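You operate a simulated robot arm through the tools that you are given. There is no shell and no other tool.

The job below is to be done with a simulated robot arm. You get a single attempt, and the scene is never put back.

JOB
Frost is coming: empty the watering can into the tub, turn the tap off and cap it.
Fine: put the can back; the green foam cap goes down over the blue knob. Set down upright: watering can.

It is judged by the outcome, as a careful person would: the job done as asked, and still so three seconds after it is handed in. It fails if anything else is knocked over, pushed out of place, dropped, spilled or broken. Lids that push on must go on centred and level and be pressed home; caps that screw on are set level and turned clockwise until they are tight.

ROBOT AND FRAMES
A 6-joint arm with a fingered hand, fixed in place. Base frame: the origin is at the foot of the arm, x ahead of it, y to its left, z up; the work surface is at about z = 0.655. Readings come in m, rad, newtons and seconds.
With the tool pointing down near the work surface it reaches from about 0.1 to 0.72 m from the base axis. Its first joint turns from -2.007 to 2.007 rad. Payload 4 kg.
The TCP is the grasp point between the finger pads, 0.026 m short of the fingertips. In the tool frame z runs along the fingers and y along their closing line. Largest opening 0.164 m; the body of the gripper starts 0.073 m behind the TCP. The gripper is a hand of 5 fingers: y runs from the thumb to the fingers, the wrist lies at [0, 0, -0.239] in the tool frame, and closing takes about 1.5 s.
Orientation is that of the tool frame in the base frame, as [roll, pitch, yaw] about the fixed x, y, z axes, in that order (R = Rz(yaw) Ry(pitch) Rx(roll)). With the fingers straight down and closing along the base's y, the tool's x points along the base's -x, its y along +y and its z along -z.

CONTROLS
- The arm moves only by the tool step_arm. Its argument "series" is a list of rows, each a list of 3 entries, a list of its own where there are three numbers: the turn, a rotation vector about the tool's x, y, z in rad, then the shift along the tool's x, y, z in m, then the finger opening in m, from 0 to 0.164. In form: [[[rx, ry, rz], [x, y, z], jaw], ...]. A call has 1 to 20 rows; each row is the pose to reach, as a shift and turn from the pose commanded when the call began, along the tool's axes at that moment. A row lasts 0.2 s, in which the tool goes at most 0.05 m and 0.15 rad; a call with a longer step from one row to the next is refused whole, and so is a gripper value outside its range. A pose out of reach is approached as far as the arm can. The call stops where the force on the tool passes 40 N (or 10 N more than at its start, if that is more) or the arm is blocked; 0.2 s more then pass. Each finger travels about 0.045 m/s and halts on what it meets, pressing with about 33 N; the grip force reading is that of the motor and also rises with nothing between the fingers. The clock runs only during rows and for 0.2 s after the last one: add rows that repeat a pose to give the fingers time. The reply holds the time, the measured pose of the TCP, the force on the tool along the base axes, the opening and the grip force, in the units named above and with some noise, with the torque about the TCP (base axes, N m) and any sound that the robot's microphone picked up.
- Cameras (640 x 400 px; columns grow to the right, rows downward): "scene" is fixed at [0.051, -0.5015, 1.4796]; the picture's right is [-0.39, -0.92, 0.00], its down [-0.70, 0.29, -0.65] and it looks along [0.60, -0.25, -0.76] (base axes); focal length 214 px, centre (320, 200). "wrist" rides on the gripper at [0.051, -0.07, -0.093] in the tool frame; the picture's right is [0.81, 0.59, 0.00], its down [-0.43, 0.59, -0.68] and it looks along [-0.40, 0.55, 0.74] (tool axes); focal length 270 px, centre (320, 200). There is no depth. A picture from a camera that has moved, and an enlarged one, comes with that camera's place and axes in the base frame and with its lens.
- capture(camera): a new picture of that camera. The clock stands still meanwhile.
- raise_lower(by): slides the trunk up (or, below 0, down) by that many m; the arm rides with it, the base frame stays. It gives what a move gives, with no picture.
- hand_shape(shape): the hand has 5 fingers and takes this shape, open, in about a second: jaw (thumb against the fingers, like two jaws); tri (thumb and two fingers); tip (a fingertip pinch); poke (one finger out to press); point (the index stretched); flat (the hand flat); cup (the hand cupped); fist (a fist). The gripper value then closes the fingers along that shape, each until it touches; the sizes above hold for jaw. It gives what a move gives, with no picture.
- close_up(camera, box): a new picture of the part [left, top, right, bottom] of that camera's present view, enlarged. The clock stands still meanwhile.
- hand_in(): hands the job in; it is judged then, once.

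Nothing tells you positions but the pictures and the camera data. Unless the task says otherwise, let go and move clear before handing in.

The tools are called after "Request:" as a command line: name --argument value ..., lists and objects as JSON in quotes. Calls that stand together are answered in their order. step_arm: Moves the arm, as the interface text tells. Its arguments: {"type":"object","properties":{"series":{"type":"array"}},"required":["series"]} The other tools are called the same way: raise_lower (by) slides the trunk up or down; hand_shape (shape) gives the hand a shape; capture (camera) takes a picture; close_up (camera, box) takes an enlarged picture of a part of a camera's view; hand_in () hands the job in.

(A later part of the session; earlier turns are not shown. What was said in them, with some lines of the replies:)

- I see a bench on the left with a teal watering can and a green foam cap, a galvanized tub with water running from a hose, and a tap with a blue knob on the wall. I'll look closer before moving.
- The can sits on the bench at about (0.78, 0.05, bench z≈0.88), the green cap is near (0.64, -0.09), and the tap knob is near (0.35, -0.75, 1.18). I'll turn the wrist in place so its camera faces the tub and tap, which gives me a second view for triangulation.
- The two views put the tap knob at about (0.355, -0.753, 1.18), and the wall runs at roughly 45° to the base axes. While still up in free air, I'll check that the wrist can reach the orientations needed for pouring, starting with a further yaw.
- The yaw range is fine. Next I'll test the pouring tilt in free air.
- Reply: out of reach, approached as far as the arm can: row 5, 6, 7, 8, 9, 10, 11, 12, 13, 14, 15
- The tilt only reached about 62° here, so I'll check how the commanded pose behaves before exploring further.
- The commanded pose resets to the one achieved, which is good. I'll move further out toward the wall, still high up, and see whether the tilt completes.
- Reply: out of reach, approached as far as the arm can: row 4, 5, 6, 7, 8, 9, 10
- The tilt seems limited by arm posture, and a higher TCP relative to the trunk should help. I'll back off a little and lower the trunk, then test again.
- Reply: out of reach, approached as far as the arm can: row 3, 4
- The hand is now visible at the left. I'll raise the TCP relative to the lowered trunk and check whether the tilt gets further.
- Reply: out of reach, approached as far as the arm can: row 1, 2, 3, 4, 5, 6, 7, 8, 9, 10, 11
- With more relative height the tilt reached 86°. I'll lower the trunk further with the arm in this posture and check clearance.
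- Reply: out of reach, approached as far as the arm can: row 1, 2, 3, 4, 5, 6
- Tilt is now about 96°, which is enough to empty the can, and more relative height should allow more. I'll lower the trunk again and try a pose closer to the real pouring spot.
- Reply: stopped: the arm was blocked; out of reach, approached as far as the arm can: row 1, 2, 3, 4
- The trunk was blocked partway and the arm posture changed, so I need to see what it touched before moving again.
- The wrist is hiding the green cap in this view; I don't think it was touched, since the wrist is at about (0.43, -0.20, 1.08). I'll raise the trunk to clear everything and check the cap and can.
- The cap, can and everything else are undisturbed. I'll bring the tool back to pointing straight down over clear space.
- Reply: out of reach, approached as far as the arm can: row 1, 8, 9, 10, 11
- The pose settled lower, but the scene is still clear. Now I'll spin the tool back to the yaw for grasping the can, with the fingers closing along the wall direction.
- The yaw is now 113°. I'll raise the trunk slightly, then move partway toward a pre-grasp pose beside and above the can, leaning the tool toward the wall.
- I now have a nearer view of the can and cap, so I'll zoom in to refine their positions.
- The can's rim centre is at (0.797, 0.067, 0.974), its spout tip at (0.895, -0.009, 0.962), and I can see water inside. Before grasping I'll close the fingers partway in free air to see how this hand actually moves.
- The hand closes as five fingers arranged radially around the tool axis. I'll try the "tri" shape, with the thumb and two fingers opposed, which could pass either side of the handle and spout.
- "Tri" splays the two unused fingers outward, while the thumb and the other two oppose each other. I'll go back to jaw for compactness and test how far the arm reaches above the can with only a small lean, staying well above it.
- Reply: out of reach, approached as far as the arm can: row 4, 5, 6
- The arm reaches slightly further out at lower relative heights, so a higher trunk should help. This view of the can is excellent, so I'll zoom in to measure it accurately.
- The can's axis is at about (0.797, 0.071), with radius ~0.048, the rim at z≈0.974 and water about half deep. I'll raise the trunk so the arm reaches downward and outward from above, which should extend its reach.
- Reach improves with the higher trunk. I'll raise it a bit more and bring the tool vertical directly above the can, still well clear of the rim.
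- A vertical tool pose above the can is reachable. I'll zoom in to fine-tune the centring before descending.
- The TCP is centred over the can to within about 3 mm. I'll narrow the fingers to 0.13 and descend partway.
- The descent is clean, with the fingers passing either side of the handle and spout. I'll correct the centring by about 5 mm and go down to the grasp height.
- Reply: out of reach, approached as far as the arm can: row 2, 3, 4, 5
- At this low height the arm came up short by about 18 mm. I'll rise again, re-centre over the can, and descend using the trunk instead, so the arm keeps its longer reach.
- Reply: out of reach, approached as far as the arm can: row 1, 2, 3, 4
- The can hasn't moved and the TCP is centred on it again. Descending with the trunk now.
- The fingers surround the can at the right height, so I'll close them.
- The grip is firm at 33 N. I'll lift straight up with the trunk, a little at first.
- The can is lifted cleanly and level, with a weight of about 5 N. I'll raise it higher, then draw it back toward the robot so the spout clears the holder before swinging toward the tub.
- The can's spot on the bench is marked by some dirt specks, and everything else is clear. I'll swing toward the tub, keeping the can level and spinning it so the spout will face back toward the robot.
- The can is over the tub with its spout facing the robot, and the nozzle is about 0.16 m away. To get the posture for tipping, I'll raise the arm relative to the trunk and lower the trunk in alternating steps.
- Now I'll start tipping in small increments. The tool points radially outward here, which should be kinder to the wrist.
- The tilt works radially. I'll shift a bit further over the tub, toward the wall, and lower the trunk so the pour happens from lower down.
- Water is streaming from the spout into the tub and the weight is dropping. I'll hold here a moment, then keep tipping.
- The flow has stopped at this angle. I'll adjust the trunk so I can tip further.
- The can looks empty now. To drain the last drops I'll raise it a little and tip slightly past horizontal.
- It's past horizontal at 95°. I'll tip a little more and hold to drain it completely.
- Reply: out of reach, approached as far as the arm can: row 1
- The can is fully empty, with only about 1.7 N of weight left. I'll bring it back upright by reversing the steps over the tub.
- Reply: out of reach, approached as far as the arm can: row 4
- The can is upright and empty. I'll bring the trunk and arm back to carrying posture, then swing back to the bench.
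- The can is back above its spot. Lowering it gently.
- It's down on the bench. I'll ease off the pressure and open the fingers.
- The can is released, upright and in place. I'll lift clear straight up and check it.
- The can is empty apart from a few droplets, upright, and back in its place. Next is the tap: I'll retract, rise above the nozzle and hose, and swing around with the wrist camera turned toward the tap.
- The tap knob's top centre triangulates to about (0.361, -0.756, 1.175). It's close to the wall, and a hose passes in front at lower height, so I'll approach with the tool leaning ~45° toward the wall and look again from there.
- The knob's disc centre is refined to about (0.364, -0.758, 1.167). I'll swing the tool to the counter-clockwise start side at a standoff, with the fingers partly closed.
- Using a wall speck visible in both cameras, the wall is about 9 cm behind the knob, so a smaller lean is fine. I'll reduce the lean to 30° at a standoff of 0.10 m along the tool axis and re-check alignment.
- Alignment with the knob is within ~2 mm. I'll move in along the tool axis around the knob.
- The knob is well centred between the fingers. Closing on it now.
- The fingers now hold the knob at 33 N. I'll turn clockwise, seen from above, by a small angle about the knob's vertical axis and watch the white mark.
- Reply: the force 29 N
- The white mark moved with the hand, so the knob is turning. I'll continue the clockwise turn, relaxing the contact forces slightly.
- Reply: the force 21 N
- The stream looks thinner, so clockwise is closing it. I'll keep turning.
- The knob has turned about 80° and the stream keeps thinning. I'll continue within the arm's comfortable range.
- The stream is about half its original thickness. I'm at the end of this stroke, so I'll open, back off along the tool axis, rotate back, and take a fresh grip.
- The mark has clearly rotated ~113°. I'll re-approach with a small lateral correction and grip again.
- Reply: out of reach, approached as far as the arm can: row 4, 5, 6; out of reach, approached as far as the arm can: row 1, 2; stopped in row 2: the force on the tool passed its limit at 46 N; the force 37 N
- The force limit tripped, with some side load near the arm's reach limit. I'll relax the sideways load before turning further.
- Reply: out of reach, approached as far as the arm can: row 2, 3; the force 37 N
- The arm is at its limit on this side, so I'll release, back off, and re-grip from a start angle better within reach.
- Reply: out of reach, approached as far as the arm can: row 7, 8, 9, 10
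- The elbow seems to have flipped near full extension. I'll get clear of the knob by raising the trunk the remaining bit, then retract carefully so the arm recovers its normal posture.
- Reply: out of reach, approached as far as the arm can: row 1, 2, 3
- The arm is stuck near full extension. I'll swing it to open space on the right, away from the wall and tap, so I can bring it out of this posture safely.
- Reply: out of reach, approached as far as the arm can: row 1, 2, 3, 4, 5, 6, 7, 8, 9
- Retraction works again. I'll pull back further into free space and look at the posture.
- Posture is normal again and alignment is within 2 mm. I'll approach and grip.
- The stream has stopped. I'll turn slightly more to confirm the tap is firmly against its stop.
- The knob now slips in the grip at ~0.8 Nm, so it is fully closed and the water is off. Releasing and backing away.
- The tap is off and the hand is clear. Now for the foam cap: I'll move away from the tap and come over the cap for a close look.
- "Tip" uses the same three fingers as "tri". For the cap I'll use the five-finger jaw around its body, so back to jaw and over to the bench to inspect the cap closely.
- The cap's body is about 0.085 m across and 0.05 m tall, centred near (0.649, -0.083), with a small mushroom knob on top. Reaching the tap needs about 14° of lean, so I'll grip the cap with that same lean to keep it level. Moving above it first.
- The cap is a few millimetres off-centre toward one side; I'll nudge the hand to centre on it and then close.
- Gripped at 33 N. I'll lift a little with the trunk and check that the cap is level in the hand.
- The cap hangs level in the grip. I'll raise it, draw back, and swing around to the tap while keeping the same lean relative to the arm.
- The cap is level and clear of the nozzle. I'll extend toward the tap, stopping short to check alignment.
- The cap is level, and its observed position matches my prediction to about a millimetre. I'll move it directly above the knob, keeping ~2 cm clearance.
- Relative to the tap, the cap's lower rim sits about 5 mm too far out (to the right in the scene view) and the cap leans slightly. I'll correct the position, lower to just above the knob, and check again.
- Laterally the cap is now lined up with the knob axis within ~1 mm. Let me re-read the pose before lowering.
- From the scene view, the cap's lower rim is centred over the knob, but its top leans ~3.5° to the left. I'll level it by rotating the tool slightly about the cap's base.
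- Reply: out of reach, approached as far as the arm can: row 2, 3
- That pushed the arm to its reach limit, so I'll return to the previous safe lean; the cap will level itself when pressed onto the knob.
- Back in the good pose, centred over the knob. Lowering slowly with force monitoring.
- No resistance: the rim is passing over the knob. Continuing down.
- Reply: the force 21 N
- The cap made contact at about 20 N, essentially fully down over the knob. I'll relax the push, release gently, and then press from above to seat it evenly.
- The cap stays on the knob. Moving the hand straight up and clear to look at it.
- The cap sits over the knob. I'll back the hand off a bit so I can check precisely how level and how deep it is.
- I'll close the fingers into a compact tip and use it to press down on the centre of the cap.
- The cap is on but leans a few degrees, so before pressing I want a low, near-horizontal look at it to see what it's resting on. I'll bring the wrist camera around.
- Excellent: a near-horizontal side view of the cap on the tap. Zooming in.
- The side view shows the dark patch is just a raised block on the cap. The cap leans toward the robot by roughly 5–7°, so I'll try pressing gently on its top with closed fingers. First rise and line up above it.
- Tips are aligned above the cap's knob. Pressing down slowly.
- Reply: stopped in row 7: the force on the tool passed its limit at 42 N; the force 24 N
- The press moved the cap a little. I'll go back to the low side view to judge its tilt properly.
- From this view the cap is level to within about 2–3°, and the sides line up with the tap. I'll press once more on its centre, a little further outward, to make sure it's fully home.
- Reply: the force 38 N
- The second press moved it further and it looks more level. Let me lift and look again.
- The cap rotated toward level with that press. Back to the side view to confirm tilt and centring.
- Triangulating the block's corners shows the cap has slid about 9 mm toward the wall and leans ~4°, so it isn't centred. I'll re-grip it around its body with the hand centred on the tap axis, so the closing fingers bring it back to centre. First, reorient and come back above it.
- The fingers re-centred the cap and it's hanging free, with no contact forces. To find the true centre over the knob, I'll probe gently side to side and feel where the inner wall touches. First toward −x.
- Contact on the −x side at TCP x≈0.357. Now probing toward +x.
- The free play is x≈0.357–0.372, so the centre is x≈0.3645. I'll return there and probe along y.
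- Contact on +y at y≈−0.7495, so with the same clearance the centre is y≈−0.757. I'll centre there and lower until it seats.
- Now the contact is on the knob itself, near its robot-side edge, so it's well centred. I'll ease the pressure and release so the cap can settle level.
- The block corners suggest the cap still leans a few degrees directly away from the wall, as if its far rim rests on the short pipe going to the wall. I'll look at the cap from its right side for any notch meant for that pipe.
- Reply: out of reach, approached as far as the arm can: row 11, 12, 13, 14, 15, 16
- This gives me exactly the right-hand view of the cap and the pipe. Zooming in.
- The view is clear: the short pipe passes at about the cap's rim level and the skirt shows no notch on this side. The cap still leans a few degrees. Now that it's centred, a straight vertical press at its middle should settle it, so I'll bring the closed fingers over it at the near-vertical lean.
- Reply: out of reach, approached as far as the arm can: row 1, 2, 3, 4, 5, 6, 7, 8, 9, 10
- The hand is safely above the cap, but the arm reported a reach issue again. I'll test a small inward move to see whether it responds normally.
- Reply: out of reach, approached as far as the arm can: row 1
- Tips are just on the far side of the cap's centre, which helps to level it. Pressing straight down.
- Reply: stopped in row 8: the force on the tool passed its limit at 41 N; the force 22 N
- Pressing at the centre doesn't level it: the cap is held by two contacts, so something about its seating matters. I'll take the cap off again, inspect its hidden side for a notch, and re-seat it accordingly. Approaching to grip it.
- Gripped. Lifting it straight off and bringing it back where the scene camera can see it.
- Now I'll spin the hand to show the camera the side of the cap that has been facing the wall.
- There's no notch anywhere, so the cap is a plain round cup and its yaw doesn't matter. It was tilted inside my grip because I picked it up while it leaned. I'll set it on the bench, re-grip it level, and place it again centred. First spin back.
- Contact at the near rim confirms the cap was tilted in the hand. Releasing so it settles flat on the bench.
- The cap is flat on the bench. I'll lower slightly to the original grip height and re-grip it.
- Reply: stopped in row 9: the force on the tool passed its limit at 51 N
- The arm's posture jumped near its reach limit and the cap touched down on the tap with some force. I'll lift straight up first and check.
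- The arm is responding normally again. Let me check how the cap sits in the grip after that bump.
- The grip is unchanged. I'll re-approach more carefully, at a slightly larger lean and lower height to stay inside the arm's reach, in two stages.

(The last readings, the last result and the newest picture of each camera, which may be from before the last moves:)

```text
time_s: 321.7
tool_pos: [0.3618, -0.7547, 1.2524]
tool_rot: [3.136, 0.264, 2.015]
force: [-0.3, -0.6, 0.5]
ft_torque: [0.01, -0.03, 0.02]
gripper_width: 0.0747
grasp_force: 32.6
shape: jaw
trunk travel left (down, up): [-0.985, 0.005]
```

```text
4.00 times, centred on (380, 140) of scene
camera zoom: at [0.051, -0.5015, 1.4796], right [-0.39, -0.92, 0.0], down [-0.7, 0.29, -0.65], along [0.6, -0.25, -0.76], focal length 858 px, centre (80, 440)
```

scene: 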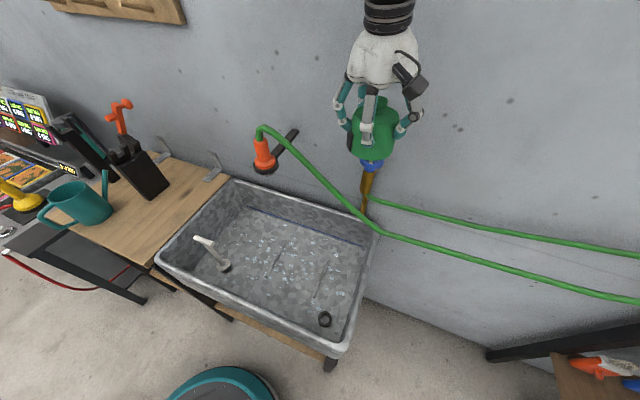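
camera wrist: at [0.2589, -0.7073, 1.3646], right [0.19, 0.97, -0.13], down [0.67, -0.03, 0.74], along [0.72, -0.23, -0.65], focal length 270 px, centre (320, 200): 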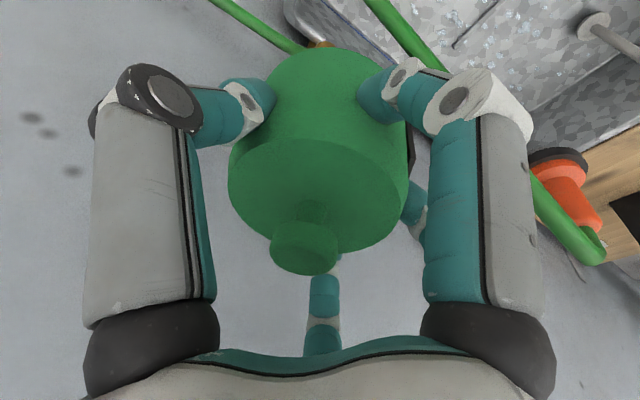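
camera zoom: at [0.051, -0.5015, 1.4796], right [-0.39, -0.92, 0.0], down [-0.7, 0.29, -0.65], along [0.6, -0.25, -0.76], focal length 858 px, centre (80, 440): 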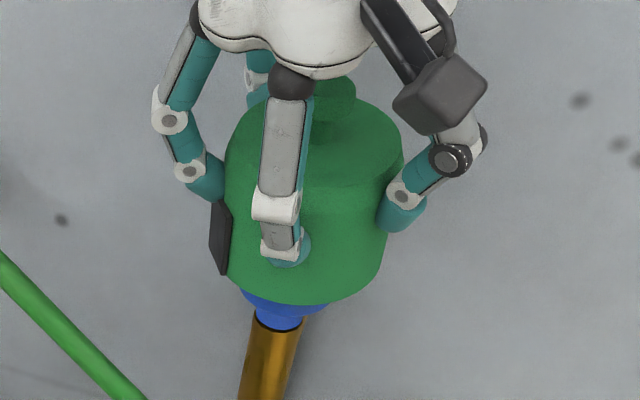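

Request:
step_arm --series '[[[0, 0, 0], [0.0026, 0.003, -0.0007], 0.07], [[0, 0, 0], [0.0039, 0.003, 0.0041], 0.07], [[0, 0, 0], [0.0052, 0.003, 0.009], 0.07], [[0, 0, 0], [0.0065, 0.003, 0.0138], 0.07], [[0, 0, 0], [0.0078, 0.003, 0.0186], 0.07], [[0, 0, 0], [0.0091, 0.003, 0.0234], 0.07], [[0, 0, 0], [0.0104, 0.003, 0.0283], 0.07], [[0, 0, 0], [0.0117, 0.003, 0.0331], 0.07], [[0, 0, 0], [0.0117, 0.003, 0.0331], 0.07]]'

Request:
close_up --camera "scene" --box '[335, 90, 425, 190]'

```text
time_s: 323.7
tool_pos: [0.3638, -0.7496, 1.2159]
tool_rot: [3.134, 0.265, 2.018]
force: [0.5, -0.8, -0.9]
ft_torque: [0.0, 0.0, 0.04]
gripper_width: 0.0749
grasp_force: 33.1
shape: jaw
trunk travel left (down, up): [-0.985, 0.005]
```

```text
4.00 times, centred on (380, 140) of scene
camera zoom: at [0.051, -0.5015, 1.4796], right [-0.39, -0.92, 0.0], down [-0.7, 0.29, -0.65], along [0.6, -0.25, -0.76], focal length 858 px, centre (80, 440)
```

zoom: 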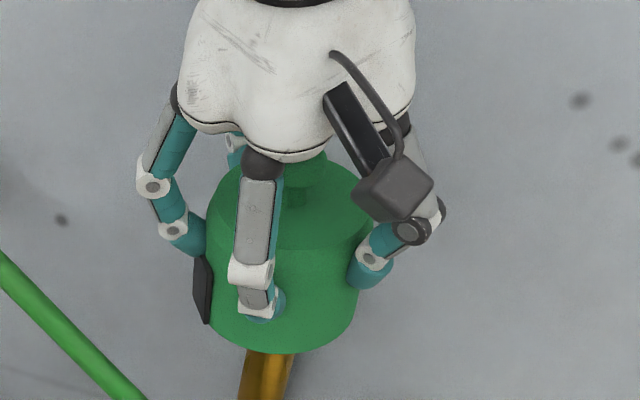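

It's around the knob with no contact. I'll probe again to centre it: +y first.

Request:
step_arm --series '[[[0, 0, 0], [0.0013, 0.0006, -0.0003], 0.07], [[0, 0, 0], [0.0026, 0.0013, -0.0007], 0.07], [[0, 0, 0], [0.0026, 0.0013, -0.0007], 0.07]]'

Request:
step_arm --series '[[[0, 0, 0], [0.0013, 0.0006, -0.0003], 0.07], [[0, 0, 0], [0.0026, 0.0013, -0.0007], 0.07], [[0, 0, 0], [0.0026, 0.0013, -0.0007], 0.07]]'

Request:
step_arm --series '[[[0, 0, 0], [0.0013, 0.0006, -0.0003], 0.07], [[0, 0, 0], [0.0026, 0.0013, -0.0007], 0.07], [[0, 0, 0], [0.0026, 0.0013, -0.0007], 0.07]]'

```text
time_s: 324.5
tool_pos: [0.3643, -0.7471, 1.2168]
tool_rot: [3.134, 0.263, 2.017]
force: [-0.5, -0.1, -0.7]
ft_torque: [-0.03, 0.01, -0.01]
gripper_width: 0.0751
grasp_force: 33.0
shape: jaw
trunk travel left (down, up): [-0.985, 0.005]
```

```text
time_s: 325.3
tool_pos: [0.365, -0.7456, 1.2169]
tool_rot: [3.134, 0.263, 2.016]
force: [1.1, -5.8, 1.1]
ft_torque: [-0.38, 0.0, -0.02]
gripper_width: 0.075
grasp_force: 33.2
shape: jaw
trunk travel left (down, up): [-0.985, 0.005]
```

```text
time_s: 326.1
tool_pos: [0.3644, -0.7447, 1.2147]
tool_rot: [3.134, 0.264, 2.015]
force: [1.9, -12.8, 2.2]
ft_torque: [-0.89, -0.13, -0.01]
gripper_width: 0.0745
grasp_force: 33.0
shape: jaw
trunk travel left (down, up): [-0.985, 0.005]
```

Request:
step_arm --series '[[[0, 0, 0], [-0.0058, -0.0029, 0.0015], 0.07], [[0, 0, 0], [-0.0117, -0.0058, 0.0031], 0.07], [[0, 0, 0], [-0.0117, -0.0058, 0.0031], 0.07]]'

Request:
step_arm --series '[[[0, 0, 0], [-0.0012, 0.0027, 0.0004], 0.07], [[0, 0, 0], [-0.0025, 0.0054, 0.0007], 0.07], [[0, 0, 0], [-0.0025, 0.0054, 0.0007], 0.07]]'

Request:
step_arm --series '[[[0, 0, 0], [-0.0006, 0.0014, 0.0002], 0.07], [[0, 0, 0], [-0.0012, 0.0027, 0.0004], 0.07], [[0, 0, 0], [-0.0012, 0.0027, 0.0004], 0.07]]'

Request:
step_arm --series '[[[0, 0, 0], [-0.0006, 0.0014, 0.0002], 0.07], [[0, 0, 0], [-0.0012, 0.0027, 0.0004], 0.07], [[0, 0, 0], [-0.0012, 0.0027, 0.0004], 0.07]]'

```text
time_s: 326.9
tool_pos: [0.364, -0.7551, 1.2149]
tool_rot: [3.135, 0.261, 2.014]
force: [0.6, -0.3, 1.0]
ft_torque: [0.02, 0.0, 0.0]
gripper_width: 0.0746
grasp_force: 33.5
shape: jaw
trunk travel left (down, up): [-0.985, 0.005]
```

```text
time_s: 327.7
tool_pos: [0.3695, -0.7556, 1.2155]
tool_rot: [3.136, 0.264, 2.016]
force: [0.0, 0.3, -1.3]
ft_torque: [-0.01, -0.02, -0.03]
gripper_width: 0.0746
grasp_force: 33.2
shape: jaw
trunk travel left (down, up): [-0.985, 0.005]
```

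```text
time_s: 328.5
tool_pos: [0.3721, -0.7565, 1.2161]
tool_rot: [3.135, 0.264, 2.015]
force: [-2.0, -0.3, -0.4]
ft_torque: [-0.05, 0.12, -0.01]
gripper_width: 0.0749
grasp_force: 33.2
shape: jaw
trunk travel left (down, up): [-0.985, 0.005]
```

```text
time_s: 329.3
tool_pos: [0.3722, -0.7553, 1.2156]
tool_rot: [3.134, 0.263, 2.015]
force: [-11.8, -1.8, -1.8]
ft_torque: [-0.06, 0.62, -0.11]
gripper_width: 0.0751
grasp_force: 32.8
shape: jaw
trunk travel left (down, up): [-0.985, 0.005]
```

Contact onset at x≈0.3718, consistent with before, so the centre is (0.3643, −0.754). Moving there and lowering.

Request:
step_arm --series '[[[0, 0, 0], [0.0029, -0.0051, -0.0008], 0.07], [[0, 0, 0], [0.0057, -0.0101, -0.0016], 0.07], [[0, 0, 0], [0.0057, -0.0101, -0.0016], 0.07]]'

Request:
step_arm --series '[[[0, 0, 0], [0.0013, 0, 0.0048], 0.07], [[0, 0, 0], [0.0026, 0, 0.0097], 0.07], [[0, 0, 0], [0.0039, 0, 0.0145], 0.07], [[0, 0, 0], [0.0052, 0, 0.0193], 0.07], [[0, 0, 0], [0.0065, 0, 0.0241], 0.07], [[0, 0, 0], [0.0073, 0, 0.027], 0.07], [[0, 0, 0], [0.0073, 0, 0.027], 0.07]]'

Request:
step_arm --series '[[[0, 0, 0], [0.0005, 0, 0.0019], 0.07], [[0, 0, 0], [0.001, 0, 0.0039], 0.07], [[0, 0, 0], [0.0016, 0, 0.0058], 0.07], [[0, 0, 0], [0.0016, 0, 0.0058], 0.07]]'

```text
time_s: 330.1
tool_pos: [0.3646, -0.7542, 1.2169]
tool_rot: [3.136, 0.264, 2.015]
force: [-0.1, 0.8, -0.7]
ft_torque: [-0.01, 0.03, 0.01]
gripper_width: 0.0748
grasp_force: 32.9
shape: jaw
trunk travel left (down, up): [-0.985, 0.005]
```

```text
time_s: 331.7
tool_pos: [0.365, -0.7544, 1.1899]
tool_rot: [3.136, 0.263, 2.016]
force: [0.2, -0.8, -0.9]
ft_torque: [0.0, 0.01, -0.01]
gripper_width: 0.075
grasp_force: 32.7
shape: jaw
trunk travel left (down, up): [-0.985, 0.005]
```

```text
time_s: 332.7
tool_pos: [0.3646, -0.7546, 1.1826]
tool_rot: [3.134, 0.263, 2.016]
force: [-0.4, -0.1, -0.4]
ft_torque: [-0.01, -0.01, -0.03]
gripper_width: 0.075
grasp_force: 32.9
shape: jaw
trunk travel left (down, up): [-0.985, 0.005]
```

Request:
step_arm --series '[[[0, 0, 0], [0.0005, 0, 0.0019], 0.07], [[0, 0, 0], [0.001, 0, 0.0039], 0.07], [[0, 0, 0], [0.001, 0, 0.0039], 0.07]]'

Request:
step_arm --series '[[[0, 0, 0], [0.0005, 0, 0.0019], 0.07], [[0, 0, 0], [0.0008, 0, 0.0029], 0.07], [[0, 0, 0], [0.0008, 0, 0.0029], 0.07]]'

Request:
step_arm --series '[[[0, 0, 0], [0.0005, 0, 0.0019], 0.07], [[0, 0, 0], [0.0008, 0, 0.0029], 0.07], [[0, 0, 0], [0.0008, 0, 0.0029], 0.07]]'

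```text
time_s: 333.5
tool_pos: [0.3655, -0.7537, 1.1782]
tool_rot: [3.134, 0.264, 2.018]
force: [0.5, 0.3, -0.9]
ft_torque: [0.02, 0.0, 0.01]
gripper_width: 0.0747
grasp_force: 32.9
shape: jaw
trunk travel left (down, up): [-0.985, 0.005]
```

```text
time_s: 334.3
tool_pos: [0.3638, -0.7537, 1.1765]
tool_rot: [3.134, 0.266, 2.016]
force: [-0.6, -0.6, 2.6]
ft_torque: [0.04, 0.04, 0.01]
gripper_width: 0.0748
grasp_force: 33.2
shape: jaw
trunk travel left (down, up): [-0.985, 0.005]
```

```text
time_s: 335.1
tool_pos: [0.3637, -0.7528, 1.1763]
tool_rot: [3.134, 0.268, 2.016]
force: [-0.9, 0.5, 17.4]
ft_torque: [0.09, 0.05, 0.01]
gripper_width: 0.0748
grasp_force: 33.0
shape: jaw
trunk travel left (down, up): [-0.985, 0.005]
```

Contact is now close to the knob's centre, essentially flush. I'll press firmly while it's held straight.

Request:
step_arm --series '[[[0, 0, 0], [0.0003, 0, 0.001], 0.07], [[0, 0, 0], [0.0005, 0, 0.0018], 0.07], [[0, 0, 0], [0.0005, 0, 0.0018], 0.07]]'

```text
time_s: 335.9
tool_pos: [0.3647, -0.7534, 1.1749]
tool_rot: [3.135, 0.268, 2.016]
force: [-0.5, -1.1, 30.8]
ft_torque: [-0.06, 0.0, 0.05]
gripper_width: 0.075
grasp_force: 33.0
shape: jaw
trunk travel left (down, up): [-0.985, 0.005]
```

The reaction force is 31 N and centred on the knob: the cap is flush on top and pressed home. Now I'll ease off and release gently.

Request:
step_arm --series '[[[0, 0, 0], [-0.0003, 0, -0.001], 0.07], [[0, 0, 0], [-0.0005, 0, -0.002], 0.07], [[0, 0, 0], [-0.0008, 0, -0.003], 0.07], [[0, 0, 0], [-0.0008, 0, -0.003], 0.07]]'

Request:
step_arm --series '[[[0, 0, 0], [0, 0, 0], 0.076], [[0, 0, 0], [0, 0, 0], 0.079], [[0, 0, 0], [0, 0, 0], 0.082], [[0, 0, 0], [0, 0, 0], 0.086], [[0, 0, 0], [0, 0, 0], 0.09], [[0, 0, 0], [0, 0, 0], 0.096], [[0, 0, 0], [0, 0, 0], 0.104], [[0, 0, 0], [0, 0, 0], 0.112], [[0, 0, 0], [0, 0, 0], 0.122], [[0, 0, 0], [0, 0, 0], 0.132], [[0, 0, 0], [0, 0, 0], 0.132]]'

Request:
capture --camera "wrist"

Request:
close_up --camera "scene" --box '[335, 100, 425, 200]'

```text
time_s: 336.9
tool_pos: [0.3645, -0.7521, 1.1766]
tool_rot: [3.135, 0.265, 2.016]
force: [-0.3, -6.5, 19.4]
ft_torque: [-0.25, -0.1, -0.01]
gripper_width: 0.0753
grasp_force: 33.0
shape: jaw
trunk travel left (down, up): [-0.985, 0.005]
```

```text
time_s: 339.3
tool_pos: [0.3646, -0.7535, 1.1741]
tool_rot: [3.135, 0.263, 2.015]
force: [0.5, 0.9, 0.0]
ft_torque: [0.03, 0.02, -0.01]
gripper_width: 0.1316
grasp_force: 0.1
shape: jaw
trunk travel left (down, up): [-0.985, 0.005]
```

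```text
taken
camera wrist: at [0.2687, -0.7175, 1.2503], right [0.19, 0.96, -0.21], down [0.64, 0.04, 0.77], along [0.75, -0.28, -0.6], focal length 270 px, centre (320, 200)
```

wrist: 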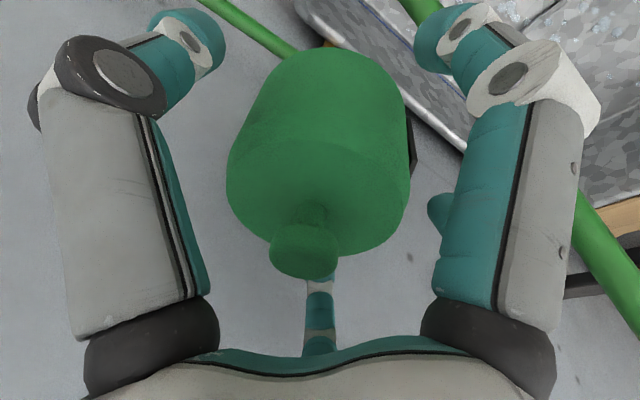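

```text
4.00 times, centred on (380, 150) of scene
camera zoom: at [0.051, -0.5015, 1.4796], right [-0.39, -0.92, 0.0], down [-0.7, 0.29, -0.65], along [0.6, -0.25, -0.76], focal length 858 px, centre (80, 400)
```

zoom: 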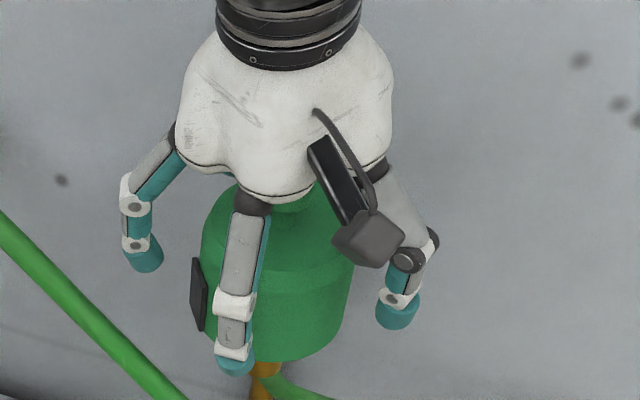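

Released with no residual force. Raising the hand straight up and clear.

Request:
step_arm --series '[[[0, 0, 0], [-0.0078, 0, -0.029], 0.132], [[0, 0, 0], [-0.0156, 0, -0.0579], 0.132], [[0, 0, 0], [-0.0234, 0, -0.0869], 0.132], [[0, 0, 0], [-0.0286, 0, -0.1062], 0.132], [[0, 0, 0], [-0.0286, 0, -0.1062], 0.132]]'

Request:
step_arm --series '[[[0, 0, 0], [0.03, 0, -0.01], 0.132], [[0, 0, 0], [0.065, 0, -0.02], 0.132], [[0, 0, 0], [0.1, 0, -0.03], 0.132], [[0, 0, 0], [0.14, 0, -0.03], 0.132], [[0, 0, 0], [0.14, 0, -0.03], 0.132]]'

Request:
close_up --camera "scene" --box '[340, 135, 410, 200]'

```text
time_s: 340.5
tool_pos: [0.3648, -0.7555, 1.2822]
tool_rot: [3.135, 0.265, 2.016]
force: [0.1, 0.6, -0.5]
ft_torque: [-0.03, 0.02, 0.01]
gripper_width: 0.1317
grasp_force: 0.0
shape: jaw
trunk travel left (down, up): [-0.985, 0.005]
```

```text
time_s: 341.7
tool_pos: [0.3066, -0.6232, 1.2726]
tool_rot: [3.135, 0.263, 2.016]
force: [0.4, -1.1, 0.1]
ft_torque: [0.01, 0.0, 0.01]
gripper_width: 0.1317
grasp_force: 0.0
shape: jaw
trunk travel left (down, up): [-0.985, 0.005]
```

```text
6.15 times, centred on (375, 168) of scene
camera zoom: at [0.051, -0.5015, 1.4796], right [-0.39, -0.92, 0.0], down [-0.7, 0.29, -0.65], along [0.6, -0.25, -0.76], focal length 1320 px, centre (-18, 400)
```

zoom: 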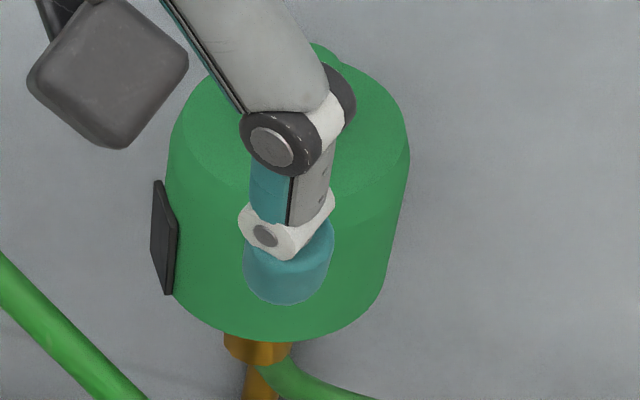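

Request:
step_arm --series '[[[-0.0532, -0.0276, 0.1225], [0.0075, -0.0037, -0.0018], 0.164], [[-0.1064, -0.0551, 0.2451], [0.015, -0.0074, -0.0035], 0.164], [[-0.1597, -0.0827, 0.3676], [0.0224, -0.0111, -0.0053], 0.164], [[-0.2129, -0.1102, 0.4902], [0.0299, -0.0148, -0.007], 0.164], [[-0.2661, -0.1378, 0.6127], [0.0374, -0.0186, -0.0088], 0.164], [[-0.3193, -0.1654, 0.7352], [0.0449, -0.0223, -0.0106], 0.164], [[-0.3725, -0.1929, 0.8578], [0.0524, -0.026, -0.0123], 0.164], [[-0.4258, -0.2205, 0.9803], [0.0598, -0.0297, -0.0141], 0.164], [[-0.479, -0.248, 1.1029], [0.0673, -0.0334, -0.0158], 0.164], [[-0.5322, -0.2756, 1.2254], [0.0748, -0.0371, -0.0176], 0.164], [[-0.5322, -0.2756, 1.2254], [0.0748, -0.0371, -0.0176], 0.164]]'

Request:
raise_lower --by -0.11

Request:
close_up --camera "wrist" --box '[300, 110, 420, 260]'

Request:
close_up --camera "wrist" --box '[312, 140, 407, 200]'

Request:
close_up --camera "scene" --box '[345, 135, 395, 195]'

Request:
close_up --camera "scene" --box '[342, 158, 366, 188]'

```text
time_s: 344.1
tool_pos: [0.237, -0.5712, 1.2736]
tool_rot: [2.335, -0.001, 0.788]
force: [-0.9, -0.1, -0.8]
ft_torque: [-0.01, 0.03, -0.01]
gripper_width: 0.1641
grasp_force: 0.2
shape: jaw
trunk travel left (down, up): [-0.985, 0.005]
```

```text
time_s: 345.5
tool_pos: [0.2363, -0.5702, 1.1639]
tool_rot: [2.334, 0.001, 0.79]
force: [-0.5, 0.8, 0.4]
ft_torque: [0.02, 0.01, 0.01]
gripper_width: 0.1641
grasp_force: 0.1
shape: jaw
trunk travel left (down, up): [-0.875, 0.115]
```

```text
2.67 times, centred on (360, 185) of wrist
camera zoom: at [0.1884, -0.4537, 1.178], right [0.86, 0.29, 0.42], down [-0.36, -0.25, 0.9], along [0.37, -0.92, -0.11], focal length 721 px, centre (213, 240)
```

zoom: 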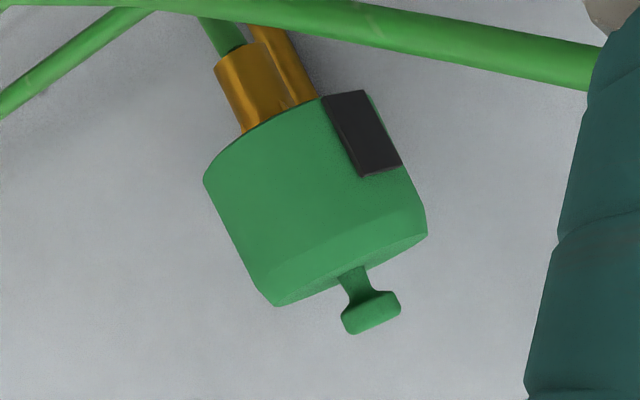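

```text
6.67 times, centred on (360, 170) of wrist
camera zoom: at [0.1884, -0.4537, 1.178], right [0.86, 0.29, 0.42], down [-0.36, -0.25, 0.9], along [0.37, -0.92, -0.11], focal length 1802 px, centre (57, 400)
```

zoom: 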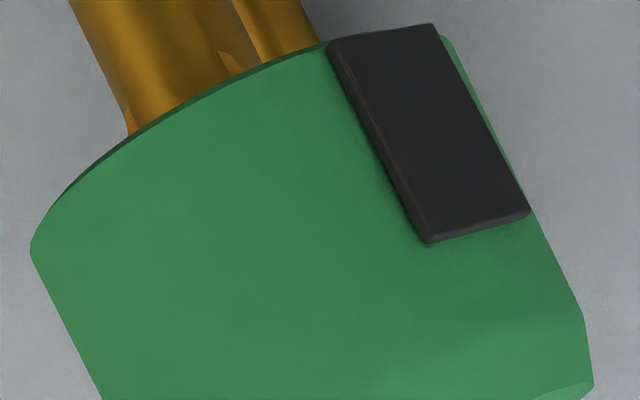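

```text
6.67 times, centred on (370, 165) of scene
camera zoom: at [0.051, -0.5015, 1.4796], right [-0.39, -0.92, 0.0], down [-0.7, 0.29, -0.65], along [0.6, -0.25, -0.76], focal length 1430 px, centre (-13, 433)
```

zoom: 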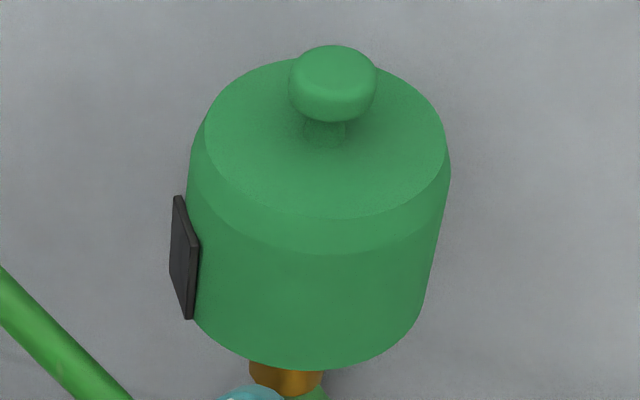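

```text
13.33 times, centred on (354, 173) of scene
camera zoom: at [0.051, -0.5015, 1.4796], right [-0.39, -0.92, 0.0], down [-0.7, 0.29, -0.65], along [0.6, -0.25, -0.76], focal length 2860 px, centre (-133, 560)
```

zoom: 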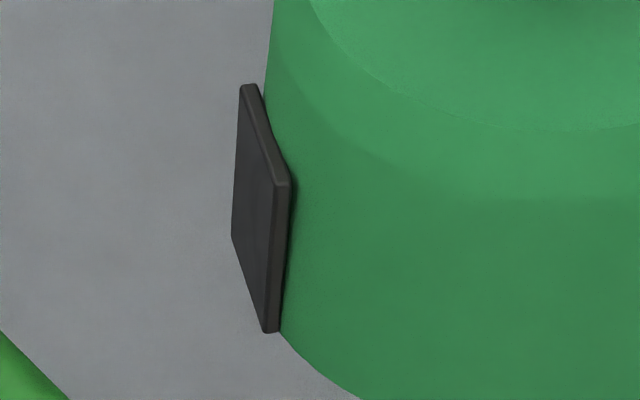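

Request:
close_up --camera "scene" --box '[376, 142, 396, 186]'

Request:
close_up --camera "scene" --box '[350, 130, 400, 200]'

Request:
close_up --camera "wrist" --box '[300, 120, 420, 245]'

```text
9.09 times, centred on (386, 164) of scene
camera zoom: at [0.051, -0.5015, 1.4796], right [-0.39, -0.92, 0.0], down [-0.7, 0.29, -0.65], along [0.6, -0.25, -0.76], focal length 1950 px, centre (-280, 527)
```

zoom: 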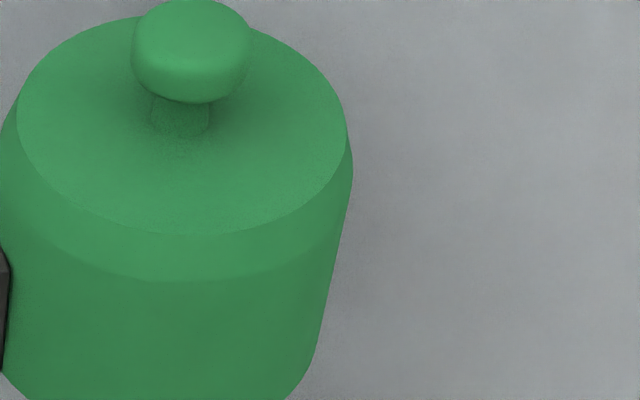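

```text
5.71 times, centred on (375, 165) of scene
camera zoom: at [0.051, -0.5015, 1.4796], right [-0.39, -0.92, 0.0], down [-0.7, 0.29, -0.65], along [0.6, -0.25, -0.76], focal length 1226 px, centre (6, 400)
```

zoom: 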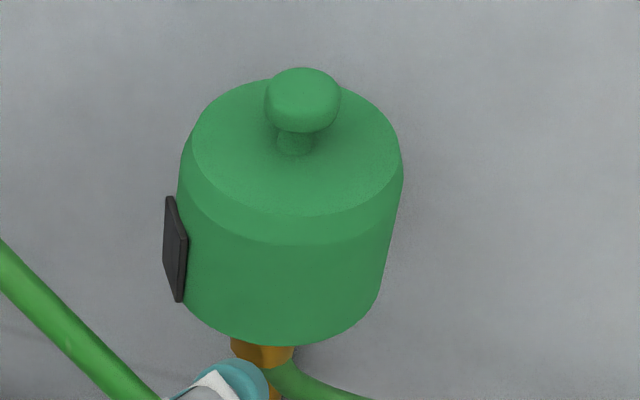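

```text
3.20 times, centred on (360, 182) of wrist
camera zoom: at [0.1884, -0.4537, 1.178], right [0.86, 0.29, 0.42], down [-0.36, -0.25, 0.9], along [0.37, -0.92, -0.11], focal length 865 px, centre (192, 256)
```

zoom: 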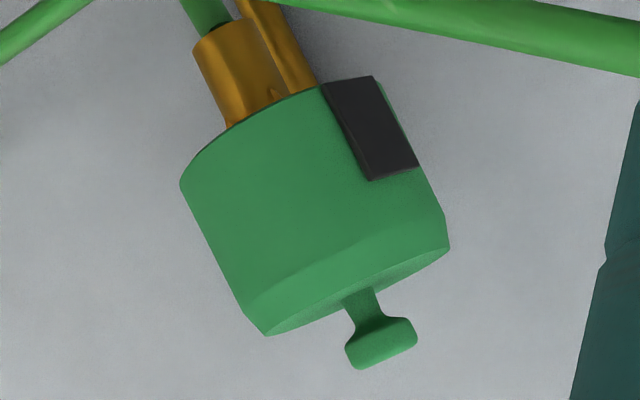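

The cap is centred to within about 2 mm on the tap, essentially level (roughly 3°), and it was pressed down at 31 N with the load centred. I'll back the arm away and check the whole scene.

Request:
raise_lower --by 0.11

Request:
step_arm --series '[[[0, 0, 0], [0, -0.02, -0.035], 0.164], [[0, 0, 0], [0, -0.04, -0.07], 0.164], [[0, 0, 0], [0, -0.06, -0.1], 0.164], [[0, 0, 0], [0, -0.08, -0.13], 0.164], [[0, 0, 0], [0, -0.08, -0.13], 0.164]]'

Request:
capture --camera "scene"

Request:
capture --camera "wrist"

```text
time_s: 347.0
tool_pos: [0.2368, -0.5723, 1.274]
tool_rot: [2.336, -0.001, 0.787]
force: [-0.4, 0.2, 0.0]
ft_torque: [-0.01, 0.01, 0.03]
gripper_width: 0.1636
grasp_force: 0.1
shape: jaw
trunk travel left (down, up): [-0.985, 0.005]
```

```text
time_s: 348.2
tool_pos: [0.1298, -0.4657, 1.3052]
tool_rot: [2.335, 0.001, 0.789]
force: [0.1, -0.9, -1.2]
ft_torque: [0.07, 0.0, 0.0]
gripper_width: 0.1639
grasp_force: 0.1
shape: jaw
trunk travel left (down, up): [-0.985, 0.005]
```

```text
taken
```

scene: 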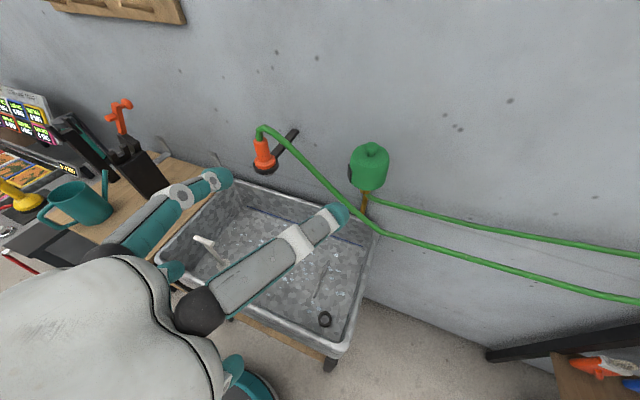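

```text
taken
camera wrist: at [0.0811, -0.3489, 1.3194], right [0.86, 0.29, 0.42], down [-0.36, -0.25, 0.9], along [0.37, -0.92, -0.11], focal length 270 px, centre (320, 200)
```

wrist: 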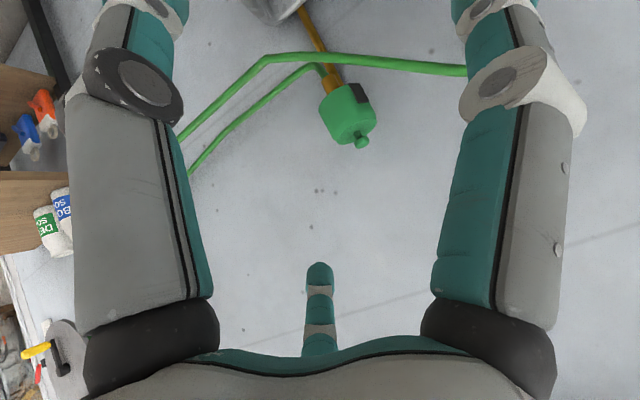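

No water is running, the can is upright in its place, and the cap is on the tap. One last close check of the nozzle, can and cap before handing in.

Request:
close_up --camera "scene" --box '[230, 110, 430, 230]'

Request:
close_up --camera "scene" --box '[0, 130, 200, 255]'

```text
3.20 times, centred on (330, 170) of scene
camera zoom: at [0.051, -0.5015, 1.4796], right [-0.39, -0.92, 0.0], down [-0.7, 0.29, -0.65], along [0.6, -0.25, -0.76], focal length 686 px, centre (288, 296)
```

zoom: 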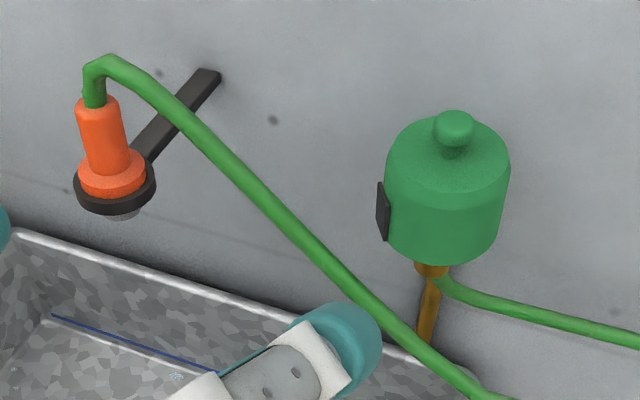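

```text
3.20 times, centred on (100, 192) of scene
camera zoom: at [0.051, -0.5015, 1.4796], right [-0.39, -0.92, 0.0], down [-0.7, 0.29, -0.65], along [0.6, -0.25, -0.76], focal length 686 px, centre (1024, 224)
```

zoom: 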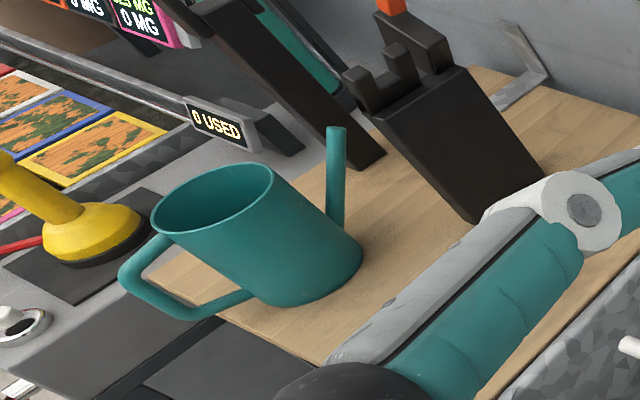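

The empty can stands upright in its place, the tap is off with no drip, and the green cap sits over the knob. The hand is clear, so I'm handing in.

Request:
hand_in

```text
The job is handed in.
```

I emptied the can, turned the tap off and capped it, then handed the job in. No verdict came back, so this is what I could see.

- **Watering can:** I poured it out through its spout into the tub. It's back on its original spot on the bench, upright, with only a few droplets left inside.
- **Tap:** I turned the blue knob clockwise until it reached its stop. No water was running at the end.
- **Foam cap:** it sits over the blue knob, centred to about 2 mm, after a final press of about 31 N. It leans roughly 3–4° toward the robot. I think its far rim rests on the short pipe to the wall, and I couldn't get it flatter than that.

It took two placements to get there. On the first, the cap slid off-centre when pressed, so I took it off, set it on the bench and gripped it again. On the way back the arm jerked near its reach limit and the cap hit the tap with about 51 N. I saw no damage, and the tap stayed off.

I saw nothing else knocked over, moved or spilled.
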